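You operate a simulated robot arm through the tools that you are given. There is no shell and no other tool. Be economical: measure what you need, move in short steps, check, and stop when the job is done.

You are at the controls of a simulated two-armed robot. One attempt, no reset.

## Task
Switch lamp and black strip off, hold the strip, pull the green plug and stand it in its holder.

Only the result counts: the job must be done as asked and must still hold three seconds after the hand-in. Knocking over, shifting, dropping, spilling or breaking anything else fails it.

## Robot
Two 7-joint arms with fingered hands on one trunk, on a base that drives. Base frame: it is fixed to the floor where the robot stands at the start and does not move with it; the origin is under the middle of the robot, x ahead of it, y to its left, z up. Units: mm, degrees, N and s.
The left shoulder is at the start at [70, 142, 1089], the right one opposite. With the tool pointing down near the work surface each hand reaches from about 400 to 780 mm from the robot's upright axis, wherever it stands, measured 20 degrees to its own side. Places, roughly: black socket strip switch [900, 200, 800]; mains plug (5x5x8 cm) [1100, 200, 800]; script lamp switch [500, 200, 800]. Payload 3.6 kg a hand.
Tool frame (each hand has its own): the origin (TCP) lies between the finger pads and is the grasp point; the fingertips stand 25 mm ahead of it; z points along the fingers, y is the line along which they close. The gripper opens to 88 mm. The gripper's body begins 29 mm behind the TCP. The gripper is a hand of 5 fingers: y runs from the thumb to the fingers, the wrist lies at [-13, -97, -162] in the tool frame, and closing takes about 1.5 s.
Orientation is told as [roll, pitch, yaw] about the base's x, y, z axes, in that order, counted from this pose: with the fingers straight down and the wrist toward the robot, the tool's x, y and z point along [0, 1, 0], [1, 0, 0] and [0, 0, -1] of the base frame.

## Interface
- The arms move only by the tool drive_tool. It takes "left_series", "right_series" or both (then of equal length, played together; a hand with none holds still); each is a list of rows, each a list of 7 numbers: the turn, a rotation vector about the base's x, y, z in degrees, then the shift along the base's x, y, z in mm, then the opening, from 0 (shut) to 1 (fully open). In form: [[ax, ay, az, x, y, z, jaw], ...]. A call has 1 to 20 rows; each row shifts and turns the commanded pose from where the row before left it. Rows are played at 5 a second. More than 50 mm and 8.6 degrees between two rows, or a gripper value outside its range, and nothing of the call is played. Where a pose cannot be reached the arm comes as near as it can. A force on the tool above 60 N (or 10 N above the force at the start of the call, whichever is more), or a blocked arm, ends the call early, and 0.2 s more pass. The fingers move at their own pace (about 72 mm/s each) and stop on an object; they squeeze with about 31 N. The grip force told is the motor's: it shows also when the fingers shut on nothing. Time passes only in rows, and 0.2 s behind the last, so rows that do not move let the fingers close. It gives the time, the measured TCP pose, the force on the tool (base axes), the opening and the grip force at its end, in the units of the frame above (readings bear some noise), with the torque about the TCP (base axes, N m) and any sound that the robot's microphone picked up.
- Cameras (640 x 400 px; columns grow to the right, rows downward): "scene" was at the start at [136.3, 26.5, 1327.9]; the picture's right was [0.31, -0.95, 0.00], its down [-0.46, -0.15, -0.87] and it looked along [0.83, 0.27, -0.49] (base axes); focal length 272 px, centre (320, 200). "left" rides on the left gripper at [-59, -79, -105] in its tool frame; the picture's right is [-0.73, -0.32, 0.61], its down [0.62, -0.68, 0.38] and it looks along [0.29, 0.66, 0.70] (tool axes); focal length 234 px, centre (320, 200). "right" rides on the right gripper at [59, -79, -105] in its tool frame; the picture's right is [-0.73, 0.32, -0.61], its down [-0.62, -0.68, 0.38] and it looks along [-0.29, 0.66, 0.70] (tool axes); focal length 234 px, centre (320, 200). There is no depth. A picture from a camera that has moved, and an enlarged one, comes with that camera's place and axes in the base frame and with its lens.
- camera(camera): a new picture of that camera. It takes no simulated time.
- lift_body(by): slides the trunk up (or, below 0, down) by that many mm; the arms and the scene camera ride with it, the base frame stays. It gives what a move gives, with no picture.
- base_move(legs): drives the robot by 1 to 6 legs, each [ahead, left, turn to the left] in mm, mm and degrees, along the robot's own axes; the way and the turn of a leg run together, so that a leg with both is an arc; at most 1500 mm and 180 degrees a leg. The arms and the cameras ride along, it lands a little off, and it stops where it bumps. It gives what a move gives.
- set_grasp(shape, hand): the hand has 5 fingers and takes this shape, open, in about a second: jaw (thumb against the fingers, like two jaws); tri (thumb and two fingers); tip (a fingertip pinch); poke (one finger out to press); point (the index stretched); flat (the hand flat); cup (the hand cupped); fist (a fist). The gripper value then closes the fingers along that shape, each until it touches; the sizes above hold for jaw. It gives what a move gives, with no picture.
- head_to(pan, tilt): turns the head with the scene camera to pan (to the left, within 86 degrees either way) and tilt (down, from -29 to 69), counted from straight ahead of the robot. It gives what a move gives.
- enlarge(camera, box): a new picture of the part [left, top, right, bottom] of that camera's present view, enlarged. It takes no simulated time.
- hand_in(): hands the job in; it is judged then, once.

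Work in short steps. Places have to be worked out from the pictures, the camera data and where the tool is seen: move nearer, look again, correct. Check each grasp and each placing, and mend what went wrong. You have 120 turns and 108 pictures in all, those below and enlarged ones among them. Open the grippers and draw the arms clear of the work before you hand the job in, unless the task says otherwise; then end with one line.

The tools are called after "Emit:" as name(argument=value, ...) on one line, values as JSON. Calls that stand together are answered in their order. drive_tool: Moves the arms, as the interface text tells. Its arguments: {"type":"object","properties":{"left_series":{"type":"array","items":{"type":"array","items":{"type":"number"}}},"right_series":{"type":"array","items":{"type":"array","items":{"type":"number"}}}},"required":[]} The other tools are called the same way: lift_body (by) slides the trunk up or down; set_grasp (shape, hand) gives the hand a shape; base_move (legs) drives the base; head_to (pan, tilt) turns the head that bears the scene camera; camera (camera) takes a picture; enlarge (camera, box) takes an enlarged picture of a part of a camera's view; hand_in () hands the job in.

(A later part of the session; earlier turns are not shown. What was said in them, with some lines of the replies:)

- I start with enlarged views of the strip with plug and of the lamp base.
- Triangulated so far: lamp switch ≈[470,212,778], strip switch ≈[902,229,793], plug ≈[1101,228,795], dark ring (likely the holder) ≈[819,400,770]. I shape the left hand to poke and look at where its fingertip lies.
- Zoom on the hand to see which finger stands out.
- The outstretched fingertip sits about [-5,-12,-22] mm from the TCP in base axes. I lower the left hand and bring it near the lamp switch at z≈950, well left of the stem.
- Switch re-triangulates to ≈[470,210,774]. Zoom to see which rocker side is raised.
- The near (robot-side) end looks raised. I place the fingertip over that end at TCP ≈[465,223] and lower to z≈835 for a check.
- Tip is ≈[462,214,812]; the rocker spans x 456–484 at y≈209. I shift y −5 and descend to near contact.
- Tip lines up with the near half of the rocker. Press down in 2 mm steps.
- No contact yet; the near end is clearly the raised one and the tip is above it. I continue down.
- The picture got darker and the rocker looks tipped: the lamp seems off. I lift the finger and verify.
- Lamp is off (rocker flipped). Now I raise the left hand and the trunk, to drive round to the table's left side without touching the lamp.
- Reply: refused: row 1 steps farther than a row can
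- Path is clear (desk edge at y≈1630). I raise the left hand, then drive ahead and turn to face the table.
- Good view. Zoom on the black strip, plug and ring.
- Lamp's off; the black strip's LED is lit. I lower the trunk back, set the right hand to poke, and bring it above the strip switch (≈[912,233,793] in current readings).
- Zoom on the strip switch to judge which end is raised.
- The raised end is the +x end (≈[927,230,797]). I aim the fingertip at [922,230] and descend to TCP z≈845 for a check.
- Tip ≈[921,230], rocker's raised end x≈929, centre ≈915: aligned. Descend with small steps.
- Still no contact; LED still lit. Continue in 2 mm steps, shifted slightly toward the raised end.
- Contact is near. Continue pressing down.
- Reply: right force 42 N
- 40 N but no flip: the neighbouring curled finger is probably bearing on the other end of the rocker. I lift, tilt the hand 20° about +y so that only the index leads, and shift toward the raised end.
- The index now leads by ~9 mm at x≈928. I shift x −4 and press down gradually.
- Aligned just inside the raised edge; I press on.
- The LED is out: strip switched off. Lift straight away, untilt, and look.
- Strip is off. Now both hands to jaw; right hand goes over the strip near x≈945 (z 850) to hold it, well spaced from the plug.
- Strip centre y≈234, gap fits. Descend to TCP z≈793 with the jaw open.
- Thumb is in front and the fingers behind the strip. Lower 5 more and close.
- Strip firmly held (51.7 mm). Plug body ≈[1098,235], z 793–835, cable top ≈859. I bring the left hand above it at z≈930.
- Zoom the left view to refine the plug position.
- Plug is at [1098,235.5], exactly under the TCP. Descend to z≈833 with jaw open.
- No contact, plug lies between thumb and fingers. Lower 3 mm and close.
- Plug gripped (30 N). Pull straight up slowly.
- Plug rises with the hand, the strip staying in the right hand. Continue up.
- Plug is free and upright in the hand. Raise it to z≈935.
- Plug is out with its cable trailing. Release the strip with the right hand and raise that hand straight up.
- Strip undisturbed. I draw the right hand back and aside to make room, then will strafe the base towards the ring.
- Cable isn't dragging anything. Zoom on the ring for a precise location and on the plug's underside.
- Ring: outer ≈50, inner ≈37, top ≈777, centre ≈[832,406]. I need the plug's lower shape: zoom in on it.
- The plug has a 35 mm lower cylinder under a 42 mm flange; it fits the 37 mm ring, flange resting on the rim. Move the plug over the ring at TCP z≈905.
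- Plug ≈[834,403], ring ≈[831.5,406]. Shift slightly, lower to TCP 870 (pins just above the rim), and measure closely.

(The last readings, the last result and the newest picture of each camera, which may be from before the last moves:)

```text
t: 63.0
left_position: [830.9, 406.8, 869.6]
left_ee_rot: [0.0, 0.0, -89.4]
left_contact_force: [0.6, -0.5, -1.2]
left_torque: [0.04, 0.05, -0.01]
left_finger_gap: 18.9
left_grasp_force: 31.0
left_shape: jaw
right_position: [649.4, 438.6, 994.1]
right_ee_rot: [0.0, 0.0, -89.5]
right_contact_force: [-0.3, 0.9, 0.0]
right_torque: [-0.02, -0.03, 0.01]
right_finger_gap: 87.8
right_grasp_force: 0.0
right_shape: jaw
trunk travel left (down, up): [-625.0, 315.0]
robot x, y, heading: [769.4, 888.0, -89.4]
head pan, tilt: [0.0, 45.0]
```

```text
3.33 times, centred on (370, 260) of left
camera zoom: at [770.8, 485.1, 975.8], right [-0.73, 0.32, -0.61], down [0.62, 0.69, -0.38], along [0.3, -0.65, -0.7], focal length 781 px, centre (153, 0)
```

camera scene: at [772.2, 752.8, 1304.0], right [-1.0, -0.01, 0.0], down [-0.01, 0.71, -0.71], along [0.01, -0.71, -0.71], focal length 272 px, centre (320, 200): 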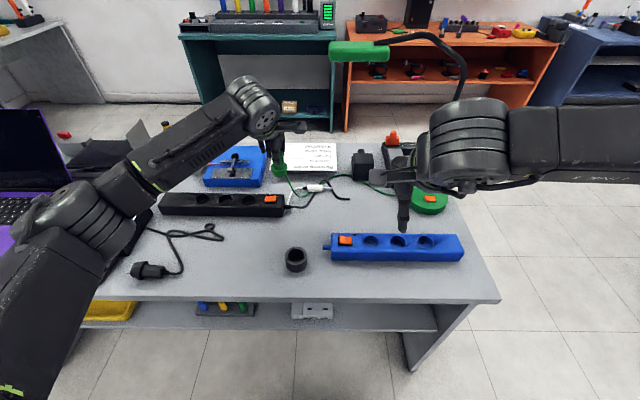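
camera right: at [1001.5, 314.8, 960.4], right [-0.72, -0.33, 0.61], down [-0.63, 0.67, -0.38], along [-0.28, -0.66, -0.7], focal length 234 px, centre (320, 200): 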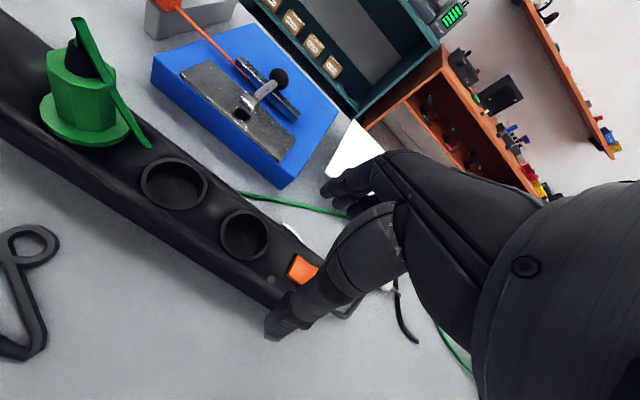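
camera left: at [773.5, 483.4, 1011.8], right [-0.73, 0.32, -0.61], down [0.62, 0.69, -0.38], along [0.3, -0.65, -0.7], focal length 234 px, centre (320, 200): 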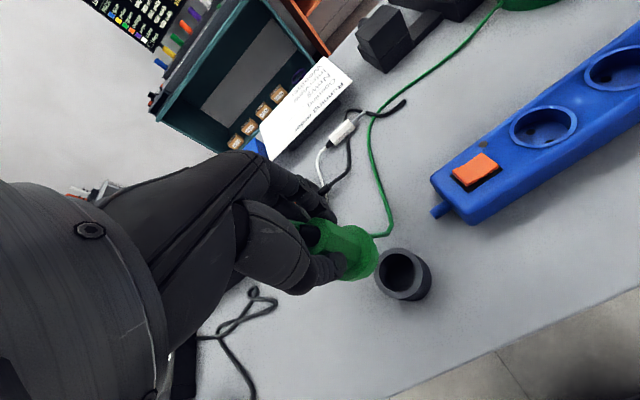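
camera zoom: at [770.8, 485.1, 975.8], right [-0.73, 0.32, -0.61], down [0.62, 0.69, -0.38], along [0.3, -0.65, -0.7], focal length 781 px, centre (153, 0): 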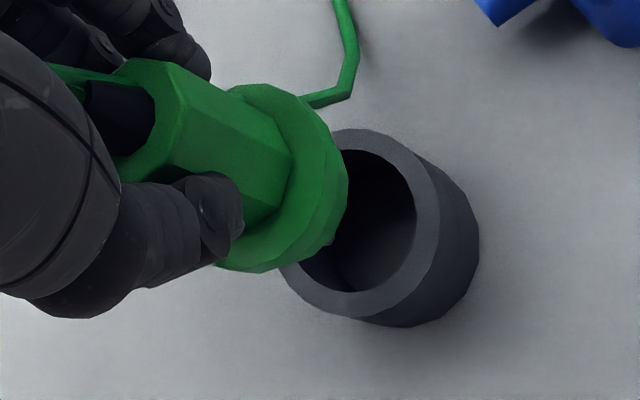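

Roughly aligned in x. Lower to TCP ≈848, pins inside the ring, cylinder just above the rim.

Emit:
drive_tool(left_series=[[0, 0, 0, 0, 0, -8, 0], [0, 0, 0, 0, 0, -8, 0], [0, 0, 0, 0, 0, -6, 0], [0, 0, 0, 0, 0, 0, 0]])

Emit:
enlarge(camera="scene", box=[275, 220, 325, 270])

Emit:
enlarge(camera="left", box=[310, 200, 410, 300])

```text
t: 64.0
left_position: [829.9, 408.6, 847.5]
left_ee_rot: [0.0, 0.0, -89.4]
left_contact_force: [-0.6, -0.1, -1.1]
left_torque: [0.01, -0.01, -0.02]
left_finger_gap: 18.8
left_grasp_force: 30.5
left_shape: jaw
right_position: [648.1, 438.6, 993.3]
right_ee_rot: [0.0, 0.0, -89.5]
right_contact_force: [-0.3, 0.3, 0.8]
right_torque: [-0.04, -0.01, 0.0]
right_finger_gap: 87.7
right_grasp_force: 0.0
right_shape: jaw
trunk travel left (down, up): [-625.0, 315.0]
robot x, y, heading: [768.1, 885.0, -89.7]
head pan, tilt: [0.0, 45.0]
```

```text
8.00 times, centred on (300, 245) of scene
camera zoom: at [772.3, 752.9, 1304.0], right [-1.0, -0.01, 0.0], down [-0.01, 0.71, -0.71], along [0.01, -0.71, -0.71], focal length 2172 px, centre (480, -160)
```

zoom: 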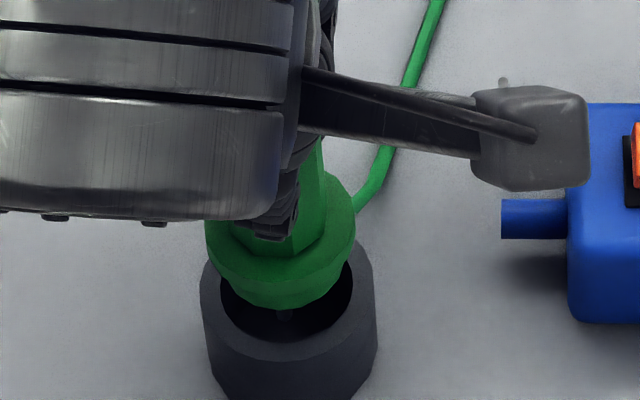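

```text
4.00 times, centred on (360, 250) of left
camera zoom: at [770.7, 485.1, 953.6], right [-0.73, 0.32, -0.61], down [0.62, 0.69, -0.38], along [0.3, -0.65, -0.7], focal length 937 px, centre (160, 0)
```

zoom: 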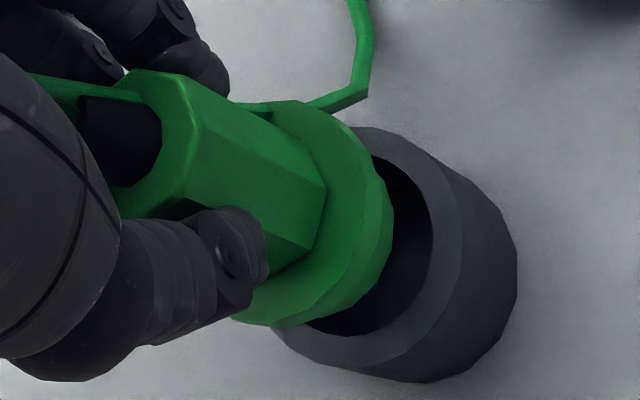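

x is aligned within ~0.5 mm. I lower further in small steps, watching force and torque.

Emit:
drive_tool(left_series=[[0, 0, 0, 0, 0, -2, 0], [0, 0, 0, 0, 0, -2, 0], [0, 0, 0, 0, 0, -1, 0], [0, 0, 0, 0, 0, 0, 0]])

Emit:
drive_tool(left_series=[[0, 0, 0, 0, 0, -1, 0], [0, 0, 0, 0, 0, -1, 0], [0, 0, 0, 0, 0, 0, 0]])

Emit:
enlarge(camera="scene", box=[275, 220, 325, 270])

```text
t: 65.0
left_position: [829.5, 408.1, 843.2]
left_ee_rot: [0.0, 0.0, -89.4]
left_contact_force: [-0.3, -0.5, -1.1]
left_torque: [-0.02, 0.0, 0.02]
left_finger_gap: 18.9
left_grasp_force: 30.8
left_shape: jaw
right_position: [649.8, 439.1, 994.5]
right_ee_rot: [-0.1, 0.0, -89.5]
right_contact_force: [-0.1, 0.6, 0.3]
right_torque: [0.01, -0.02, -0.02]
right_finger_gap: 87.8
right_grasp_force: 0.2
right_shape: jaw
trunk travel left (down, up): [-625.0, 315.0]
robot x, y, heading: [768.8, 884.7, -89.5]
head pan, tilt: [0.0, 45.0]
```

```text
t: 65.8
left_position: [829.0, 408.2, 840.1]
left_ee_rot: [0.0, 0.1, -89.4]
left_contact_force: [-0.3, 0.3, -1.1]
left_torque: [0.03, -0.03, 0.05]
left_finger_gap: 19.0
left_grasp_force: 31.2
left_shape: jaw
right_position: [648.6, 438.1, 993.4]
right_ee_rot: [0.0, 0.0, -89.5]
right_contact_force: [-0.7, -0.1, -0.2]
right_torque: [-0.02, 0.02, -0.04]
right_finger_gap: 87.7
right_grasp_force: 0.1
right_shape: jaw
trunk travel left (down, up): [-625.0, 315.0]
robot x, y, heading: [771.3, 884.6, -89.5]
head pan, tilt: [0.0, 45.0]
```

```text
8.00 times, centred on (300, 245) of scene
camera zoom: at [772.3, 752.8, 1304.0], right [-1.0, -0.01, 0.0], down [-0.01, 0.71, -0.71], along [0.01, -0.71, -0.71], focal length 2172 px, centre (480, -160)
```

zoom: 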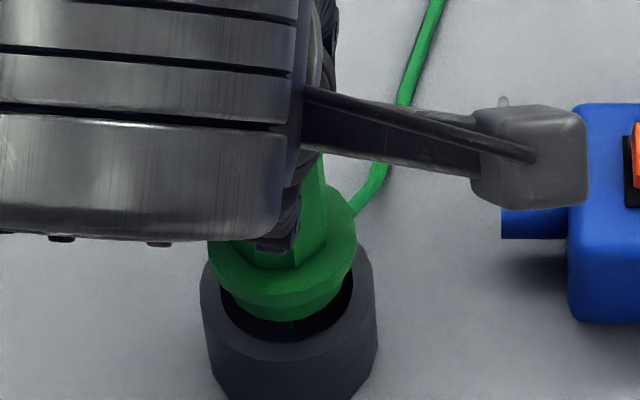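

No contact yet; visually the plug may be ~2 mm toward −y. I descend 1 mm at a time and read the torque.

Emit:
drive_tool(left_series=[[0, 0, 0, 0, 0, -1, 0], [0, 0, 0, 0, 0, -1, 0], [0, 0, 0, 0, 0, 0, 0]])

Emit:
drive_tool(left_series=[[0, 0, 0, 0, 0, -1, 0], [0, 0, 0, 0, 0, -1, 0], [0, 0, 0, 0, 0, 0, 0]])

```text
t: 66.6
left_position: [829.7, 407.3, 838.4]
left_ee_rot: [-0.1, 0.0, -89.4]
left_contact_force: [-1.0, 0.4, -0.4]
left_torque: [0.0, 0.0, 0.01]
left_finger_gap: 18.7
left_grasp_force: 30.7
left_shape: jaw
right_position: [648.9, 438.0, 993.9]
right_ee_rot: [0.0, 0.1, -89.5]
right_contact_force: [1.1, 0.6, -0.4]
right_torque: [0.03, 0.03, -0.01]
right_finger_gap: 87.8
right_grasp_force: 0.1
right_shape: jaw
trunk travel left (down, up): [-625.0, 315.0]
robot x, y, heading: [770.9, 884.3, -89.6]
head pan, tilt: [0.0, 45.0]
```

```text
t: 67.4
left_position: [828.7, 408.7, 835.8]
left_ee_rot: [0.1, 0.0, -89.4]
left_contact_force: [0.1, 0.4, -1.2]
left_torque: [0.0, 0.0, 0.01]
left_finger_gap: 19.0
left_grasp_force: 30.7
left_shape: jaw
right_position: [649.6, 438.6, 994.9]
right_ee_rot: [0.0, 0.0, -89.4]
right_contact_force: [0.3, -0.3, 0.6]
right_torque: [0.03, -0.01, -0.02]
right_finger_gap: 87.7
right_grasp_force: 0.1
right_shape: jaw
trunk travel left (down, up): [-625.0, 315.0]
robot x, y, heading: [770.2, 887.6, -89.7]
head pan, tilt: [0.0, 45.0]
```

Still no contact at 836. Look from both cameras.

Emit:
enlarge(camera="scene", box=[275, 220, 325, 270])

Emit:
enlarge(camera="left", box=[310, 200, 410, 300])

```text
8.00 times, centred on (300, 245) of scene
camera zoom: at [772.3, 752.8, 1304.0], right [-1.0, -0.01, 0.0], down [-0.01, 0.71, -0.71], along [0.01, -0.71, -0.71], focal length 2172 px, centre (480, -160)
```

zoom: 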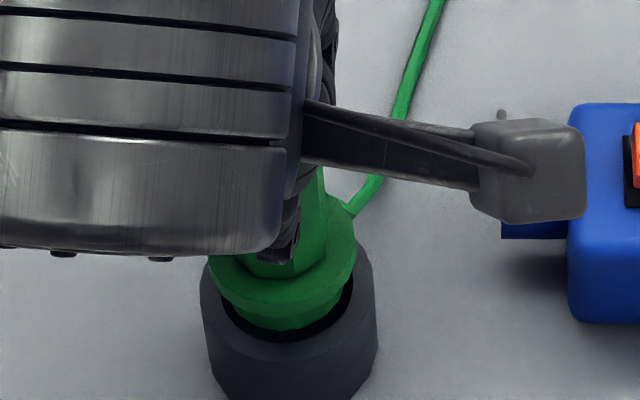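

```text
4.00 times, centred on (360, 250) of left
camera zoom: at [771.0, 485.1, 943.0], right [-0.73, 0.32, -0.61], down [0.62, 0.69, -0.38], along [0.3, -0.65, -0.7], focal length 937 px, centre (160, 0)
```

zoom: 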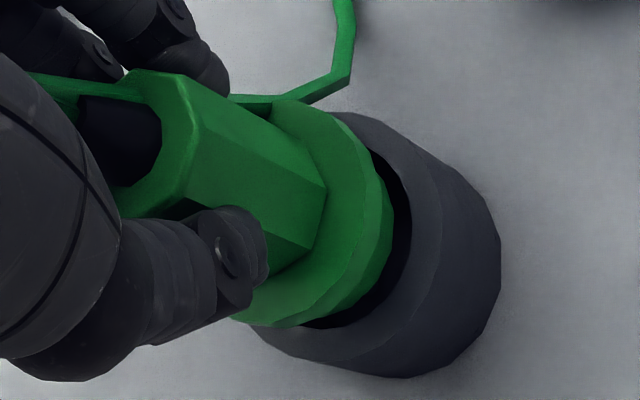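

Looks centred so far; keep going down gently.

Emit:
drive_tool(left_series=[[0, 0, 0, 0, 0, -1, 0], [0, 0, 0, 0, 0, -1, 0], [0, 0, 0, 0, 0, 0, 0]])

Emit:
drive_tool(left_series=[[0, 0, 0, 0, 0, -1, 0], [0, 0, 0, 0, 0, -1, 0], [0, 0, 0, 0, 0, 0, 0]])

```text
t: 68.2
left_position: [830.2, 407.6, 835.5]
left_ee_rot: [0.0, 0.0, -89.4]
left_contact_force: [0.2, -0.1, 0.2]
left_torque: [0.0, 0.0, -0.01]
left_finger_gap: 18.9
left_grasp_force: 31.1
left_shape: jaw
right_position: [649.1, 439.2, 995.0]
right_ee_rot: [-0.1, 0.0, -89.5]
right_contact_force: [0.3, 0.3, 1.5]
right_torque: [-0.01, 0.01, 0.02]
right_finger_gap: 87.9
right_grasp_force: 0.0
right_shape: jaw
trunk travel left (down, up): [-625.0, 315.0]
robot x, y, heading: [774.4, 884.2, -89.4]
head pan, tilt: [0.0, 45.0]
```

```text
t: 69.0
left_position: [830.1, 407.5, 833.0]
left_ee_rot: [0.0, 0.0, -89.4]
left_contact_force: [0.4, 0.8, -0.5]
left_torque: [-0.01, -0.03, 0.0]
left_finger_gap: 18.8
left_grasp_force: 30.9
left_shape: jaw
right_position: [649.4, 437.6, 995.2]
right_ee_rot: [0.0, -0.1, -89.4]
right_contact_force: [0.1, 0.2, 0.0]
right_torque: [0.0, 0.0, 0.02]
right_finger_gap: 87.9
right_grasp_force: 0.1
right_shape: jaw
trunk travel left (down, up): [-625.0, 315.0]
robot x, y, heading: [772.2, 884.2, -89.3]
head pan, tilt: [0.0, 45.0]
```

No contact still. Continue.

Emit:
drive_tool(left_series=[[0, 0, 0, 0, 0, -1, 0], [0, 0, 0, 0, 0, -1, 0], [0, 0, 0, 0, 0, 0, 0]])

Emit:
drive_tool(left_series=[[0, 0, 0, 0, 0, -1, 0], [0, 0, 0, 0, 0, -1, 0], [0, 0, 0, 0, 0, 0, 0]])

Emit:
enlarge(camera="scene", box=[275, 220, 325, 270])

Emit:
enlarge(camera="left", box=[310, 200, 410, 300])

```text
t: 69.8
left_position: [831.7, 408.5, 831.2]
left_ee_rot: [-0.1, 0.0, -89.4]
left_contact_force: [-0.1, -0.1, -0.6]
left_torque: [0.02, 0.03, -0.01]
left_finger_gap: 19.0
left_grasp_force: 31.4
left_shape: jaw
right_position: [648.4, 438.7, 994.5]
right_ee_rot: [0.0, 0.0, -89.6]
right_contact_force: [-0.1, 0.1, 0.3]
right_torque: [0.02, -0.02, 0.01]
right_finger_gap: 87.8
right_grasp_force: 0.1
right_shape: jaw
trunk travel left (down, up): [-625.0, 315.0]
robot x, y, heading: [774.5, 890.7, -89.5]
head pan, tilt: [0.0, 45.0]
```

```text
t: 70.6
left_position: [830.7, 407.8, 827.9]
left_ee_rot: [0.0, -0.1, -89.5]
left_contact_force: [0.6, -0.9, -0.7]
left_torque: [-0.02, -0.03, 0.02]
left_finger_gap: 18.8
left_grasp_force: 31.3
left_shape: jaw
right_position: [649.0, 438.5, 996.1]
right_ee_rot: [0.1, 0.0, -89.5]
right_contact_force: [-0.6, -0.3, 0.7]
right_torque: [-0.01, 0.01, 0.02]
right_finger_gap: 87.5
right_grasp_force: 0.1
right_shape: jaw
trunk travel left (down, up): [-625.0, 315.0]
robot x, y, heading: [774.9, 884.8, -89.8]
head pan, tilt: [0.0, 45.0]
```

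```text
8.00 times, centred on (300, 245) of scene
camera zoom: at [772.3, 752.8, 1304.0], right [-1.0, -0.01, 0.0], down [-0.01, 0.71, -0.71], along [0.01, -0.71, -0.71], focal length 2172 px, centre (480, -160)
```

zoom: 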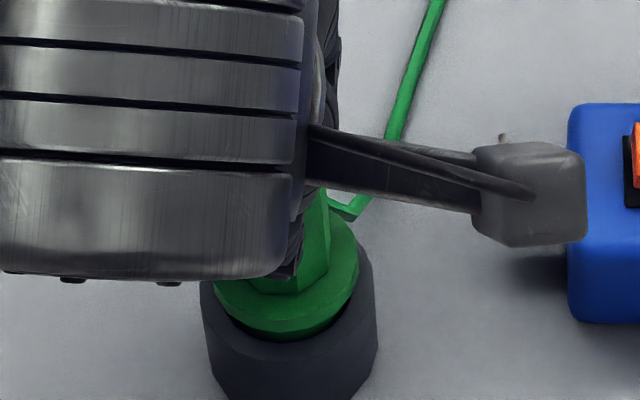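

```text
4.00 times, centred on (360, 250) of left
camera zoom: at [770.6, 485.0, 935.0], right [-0.73, 0.32, -0.61], down [0.62, 0.69, -0.38], along [0.3, -0.65, -0.7], focal length 937 px, centre (160, 0)
```

zoom: 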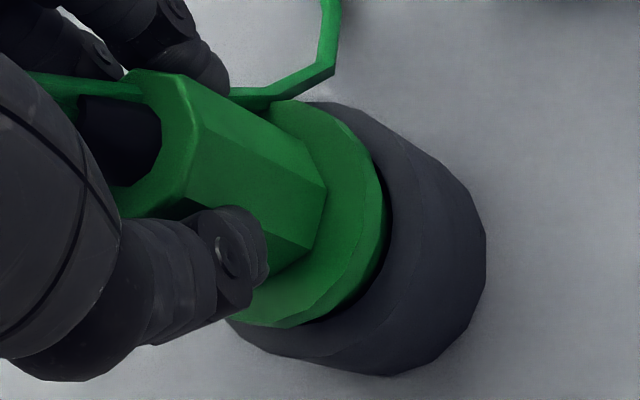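

The lower cylinder has entered the ring without contact. Continue down to seat the flange.

Emit:
drive_tool(left_series=[[0, 0, 0, 0, 0, -1, 0], [0, 0, 0, 0, 0, -1, 0], [0, 0, 0, 0, 0, -1, 0], [0, 0, 0, 0, 0, 0, 0]])

Emit:
drive_tool(left_series=[[0, 0, 0, 0, 0, -1, 0], [0, 0, 0, 0, 0, -1, 0], [0, 0, 0, 0, 0, 0, 0]])

Emit:
enlarge(camera="scene", box=[275, 220, 325, 270])

```text
t: 71.6
left_position: [830.2, 407.5, 824.6]
left_ee_rot: [0.1, 0.0, -89.4]
left_contact_force: [0.2, 0.2, -0.8]
left_torque: [0.02, -0.02, 0.04]
left_finger_gap: 18.6
left_grasp_force: 30.9
left_shape: jaw
right_position: [649.2, 439.1, 994.6]
right_ee_rot: [0.1, 0.0, -89.5]
right_contact_force: [-0.4, 0.2, -0.6]
right_torque: [0.01, -0.03, 0.01]
right_finger_gap: 87.8
right_grasp_force: 0.1
right_shape: jaw
trunk travel left (down, up): [-625.0, 315.0]
robot x, y, heading: [772.0, 885.1, -89.4]
head pan, tilt: [0.0, 45.0]
```

```text
t: 72.4
left_position: [829.0, 408.5, 824.5]
left_ee_rot: [0.1, 0.0, -89.4]
left_contact_force: [0.2, 0.9, -0.8]
left_torque: [0.0, 0.01, -0.01]
left_finger_gap: 19.0
left_grasp_force: 30.9
left_shape: jaw
right_position: [650.2, 439.0, 993.8]
right_ee_rot: [0.0, 0.0, -89.5]
right_contact_force: [-0.2, 0.6, 0.4]
right_torque: [0.01, -0.01, 0.01]
right_finger_gap: 87.9
right_grasp_force: 0.0
right_shape: jaw
trunk travel left (down, up): [-625.0, 315.0]
robot x, y, heading: [770.5, 884.8, -89.3]
head pan, tilt: [0.0, 45.0]
```

```text
8.00 times, centred on (300, 245) of scene
camera zoom: at [772.3, 752.8, 1304.0], right [-1.0, -0.01, 0.0], down [-0.01, 0.71, -0.71], along [0.01, -0.71, -0.71], focal length 2172 px, centre (480, -160)
```

zoom: 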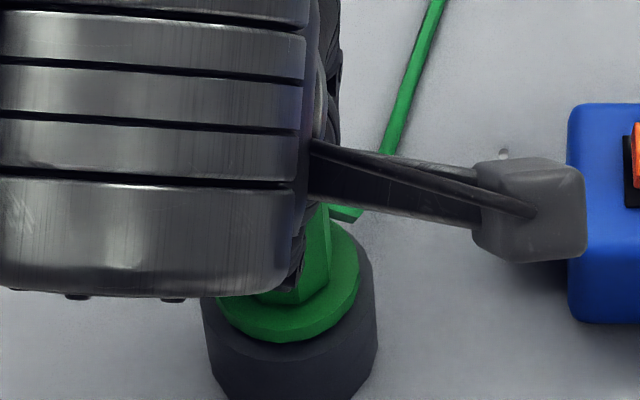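

Flange almost on the rim. A few more millimetres, until the force shows.

Emit:
drive_tool(left_series=[[0, 0, 0, 0, 0, -1, 0], [0, 0, 0, 0, 0, -1, 0], [0, 0, 0, 0, 0, 0, 0]])

Emit:
drive_tool(left_series=[[0, 0, 0, 0, 0, -1, 0], [0, 0, 0, 0, 0, -1, 0], [0, 0, 0, 0, 0, 0, 0]])

Emit:
enlarge(camera="left", box=[310, 200, 410, 300])

```text
t: 73.2
left_position: [830.6, 407.5, 822.3]
left_ee_rot: [-0.1, 0.0, -89.4]
left_contact_force: [-0.1, -0.5, -0.9]
left_torque: [0.01, -0.01, 0.0]
left_finger_gap: 19.1
left_grasp_force: 30.9
left_shape: jaw
right_position: [648.9, 438.2, 995.8]
right_ee_rot: [-0.1, 0.0, -89.5]
right_contact_force: [0.2, 0.4, -0.3]
right_torque: [0.03, 0.0, 0.01]
right_finger_gap: 87.7
right_grasp_force: 0.1
right_shape: jaw
trunk travel left (down, up): [-625.0, 315.0]
robot x, y, heading: [770.1, 888.9, -89.7]
head pan, tilt: [0.0, 45.0]
```

```text
t: 74.0
left_position: [829.0, 408.8, 820.5]
left_ee_rot: [0.0, 0.0, -89.4]
left_contact_force: [0.1, 0.9, 6.7]
left_torque: [-0.08, -0.04, -0.01]
left_finger_gap: 19.0
left_grasp_force: 31.0
left_shape: jaw
right_position: [648.9, 440.2, 995.7]
right_ee_rot: [0.0, 0.0, -89.6]
right_contact_force: [-0.9, -0.1, 1.1]
right_torque: [-0.02, -0.01, 0.02]
right_finger_gap: 87.8
right_grasp_force: 0.1
right_shape: jaw
trunk travel left (down, up): [-625.0, 315.0]
robot x, y, heading: [772.9, 886.7, -89.5]
head pan, tilt: [0.0, 45.0]
```

```text
4.00 times, centred on (360, 250) of left
camera zoom: at [770.5, 485.7, 926.5], right [-0.73, 0.31, -0.61], down [0.62, 0.69, -0.38], along [0.3, -0.66, -0.69], focal length 937 px, centre (160, 0)
```

zoom: 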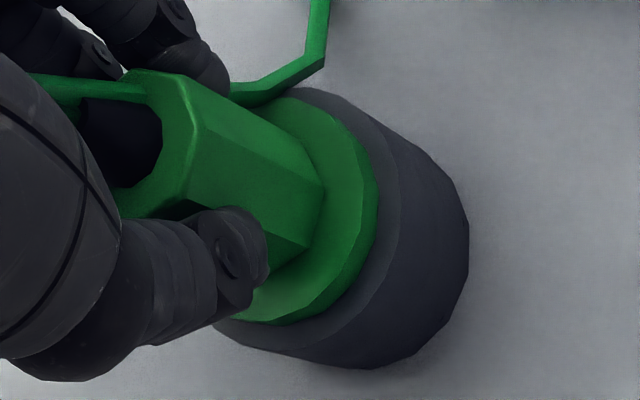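

Flange rests on the rim (6.7 N at z 820). Relax 1 mm and open the hand.

Emit:
drive_tool(left_series=[[0, 0, 0, 0, 0, 1, 0], [0, 0, 0, 0, 0, 0, 0.3], [0, 0, 0, 0, 0, 0, 0.5], [0, 0, 0, 0, 0, 0, 0.7], [0, 0, 0, 0, 0, 0, 1], [0, 0, 0, 0, 0, 0, 1], [0, 0, 0, 0, 0, 0, 1]])

Emit:
enlarge(camera="left", box=[260, 160, 440, 320])

```text
t: 75.6
left_position: [830.2, 407.6, 820.1]
left_ee_rot: [0.0, 0.0, -89.4]
left_contact_force: [-0.3, 0.0, 1.4]
left_torque: [0.0, -0.03, 0.01]
left_finger_gap: 87.4
left_grasp_force: 0.0
left_shape: jaw
right_position: [648.8, 437.2, 994.9]
right_ee_rot: [-0.1, 0.1, -89.5]
right_contact_force: [-0.1, -0.4, 0.4]
right_torque: [0.0, -0.01, -0.01]
right_finger_gap: 87.8
right_grasp_force: 0.0
right_shape: jaw
trunk travel left (down, up): [-625.0, 315.0]
robot x, y, heading: [772.8, 885.8, -89.6]
head pan, tilt: [0.0, 45.0]
```

```text
2.50 times, centred on (350, 240) of left
camera zoom: at [770.8, 485.0, 926.8], right [-0.73, 0.32, -0.61], down [0.62, 0.69, -0.38], along [0.3, -0.65, -0.7], focal length 585 px, centre (245, 100)
```

zoom: 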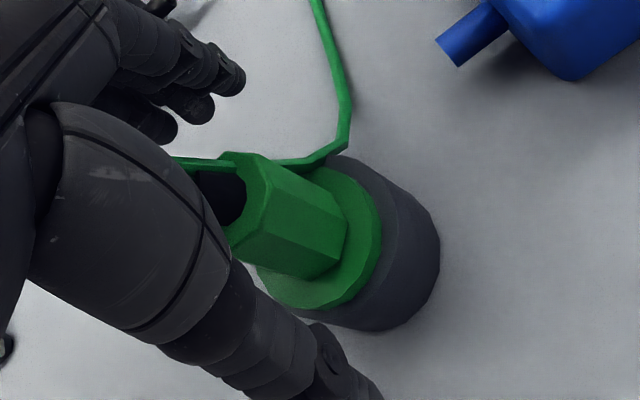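

The plug stands free in the ring with the hand open. Raise the left hand straight up slowly.

Emit:
drive_tool(left_series=[[0, 0, 0, 0, 0, 8, 1], [0, 0, 0, 0, 0, 12, 1], [0, 0, 0, 0, 0, 25, 1], [0, 0, 0, 0, 0, 40, 1], [0, 0, 0, 0, 0, 45, 1], [0, 0, 0, 0, 0, 45, 1]])

Emit:
camera(camera="scene")

Emit:
enlarge(camera="scene", box=[150, 150, 350, 280])

```text
t: 77.0
left_position: [829.1, 409.0, 996.1]
left_ee_rot: [0.0, 0.0, -89.5]
left_contact_force: [-0.2, -0.4, 1.1]
left_torque: [-0.02, 0.0, 0.0]
left_finger_gap: 87.7
left_grasp_force: 0.1
left_shape: jaw
right_position: [648.5, 439.2, 995.8]
right_ee_rot: [0.1, 0.1, -89.6]
right_contact_force: [0.2, 0.1, -0.1]
right_torque: [0.01, 0.03, -0.01]
right_finger_gap: 87.8
right_grasp_force: 0.0
right_shape: jaw
trunk travel left (down, up): [-625.0, 315.0]
robot x, y, heading: [771.4, 885.4, -89.4]
head pan, tilt: [0.0, 45.0]
```

```text
28 pictures are left
camera scene: at [771.9, 753.9, 1304.0], right [-1.0, -0.01, 0.0], down [-0.01, 0.71, -0.71], along [0.01, -0.71, -0.71], focal length 272 px, centre (320, 200)
```

scene: 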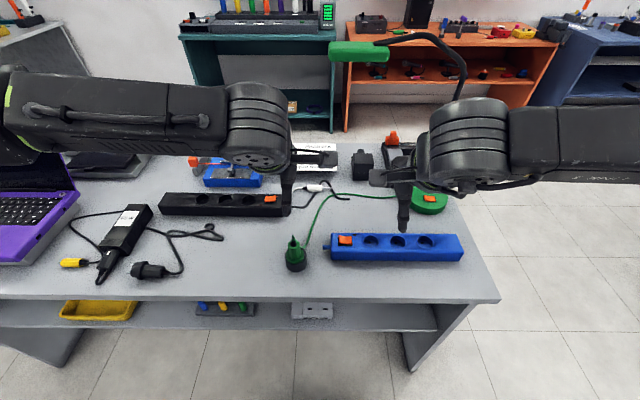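

```text
3.08 times, centred on (250, 215) of scene
camera zoom: at [771.9, 753.9, 1304.0], right [-1.0, -0.01, 0.0], down [-0.01, 0.71, -0.71], along [0.01, -0.71, -0.71], focal length 835 px, centre (535, 154)
```

zoom: 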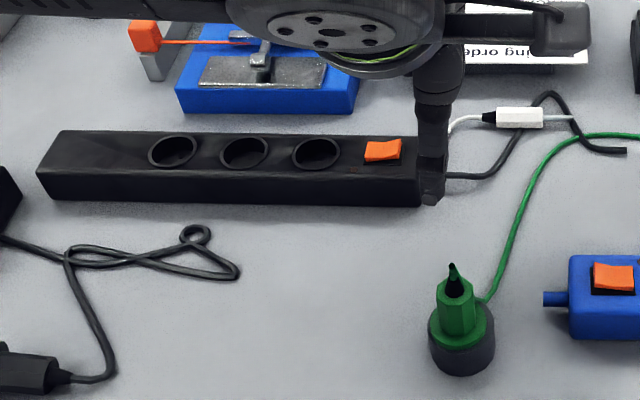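

The plug stands in its holder and the strip LED is dark. Draw the arms clear: raise the trunk and back off, then a final check.

Emit:
lift_body(by=120)

Emit:
base_move(legs=[[-250, 0, 0]])

Emit:
camera(camera="scene")

Emit:
enlarge(camera="scene", box=[160, 160, 480, 300])

```text
t: 78.5
left_position: [830.3, 408.0, 1115.0]
left_ee_rot: [-0.2, 0.0, -89.3]
left_contact_force: [0.4, -0.5, 0.4]
left_torque: [0.03, -0.01, 0.0]
left_finger_gap: 87.7
left_grasp_force: 0.0
left_shape: jaw
right_position: [648.3, 439.3, 1114.8]
right_ee_rot: [0.1, -0.1, -89.5]
right_contact_force: [0.2, 0.1, 0.5]
right_torque: [0.01, -0.02, 0.01]
right_finger_gap: 87.7
right_grasp_force: 0.2
right_shape: jaw
trunk travel left (down, up): [-745.0, 195.0]
robot x, y, heading: [774.6, 887.7, -89.6]
head pan, tilt: [0.0, 45.0]
```

```text
t: 80.4
left_position: [827.4, 655.1, 1115.1]
left_ee_rot: [0.0, 0.1, -89.3]
left_contact_force: [0.6, -0.6, 0.3]
left_torque: [-0.01, 0.0, 0.02]
left_finger_gap: 87.6
left_grasp_force: 0.0
left_shape: jaw
right_position: [647.2, 687.2, 1115.2]
right_ee_rot: [0.0, 0.1, -89.4]
right_contact_force: [-0.1, 0.3, -0.4]
right_torque: [0.01, 0.0, -0.02]
right_finger_gap: 87.8
right_grasp_force: 0.0
right_shape: jaw
trunk travel left (down, up): [-745.0, 195.0]
robot x, y, heading: [769.3, 1135.7, -89.2]
head pan, tilt: [0.0, 45.0]
```

```text
26 pictures are left
camera scene: at [769.9, 1001.0, 1423.8], right [-1.0, -0.01, 0.0], down [-0.01, 0.71, -0.71], along [0.01, -0.71, -0.71], focal length 272 px, centre (320, 200)
```

scene: 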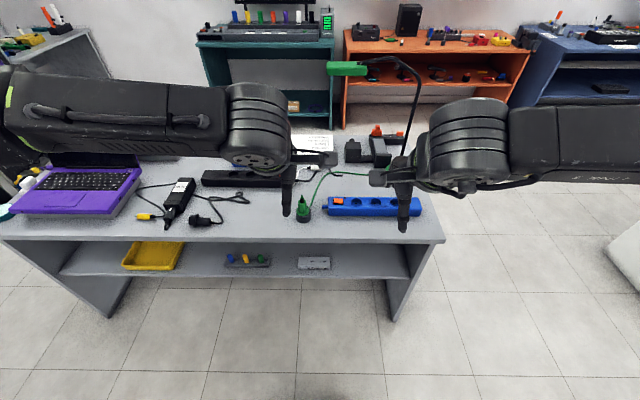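

```text
2.00 times, centred on (320, 230) of scene
camera zoom: at [769.9, 1001.0, 1423.8], right [-1.0, -0.01, 0.0], down [-0.01, 0.71, -0.71], along [0.01, -0.71, -0.71], focal length 543 px, centre (320, 140)
```

zoom: 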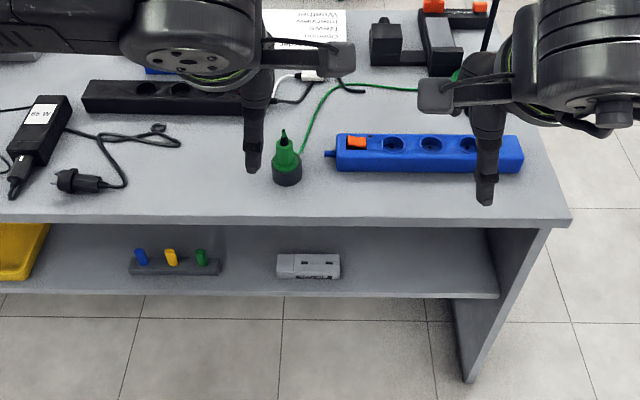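

Everything stands, the plug is in its holder, both switches are off, and the hands are open and clear. Hand in.

Emit:
hand_in()

```text
The job is handed in.
```

The lamp and the black strip are switched off. I held the strip, pulled the green plug and stood it upright in the dark ring, which I took to be its holder. Both hands are open and clear of the table, and nothing else appears to have moved; the job is handed in.
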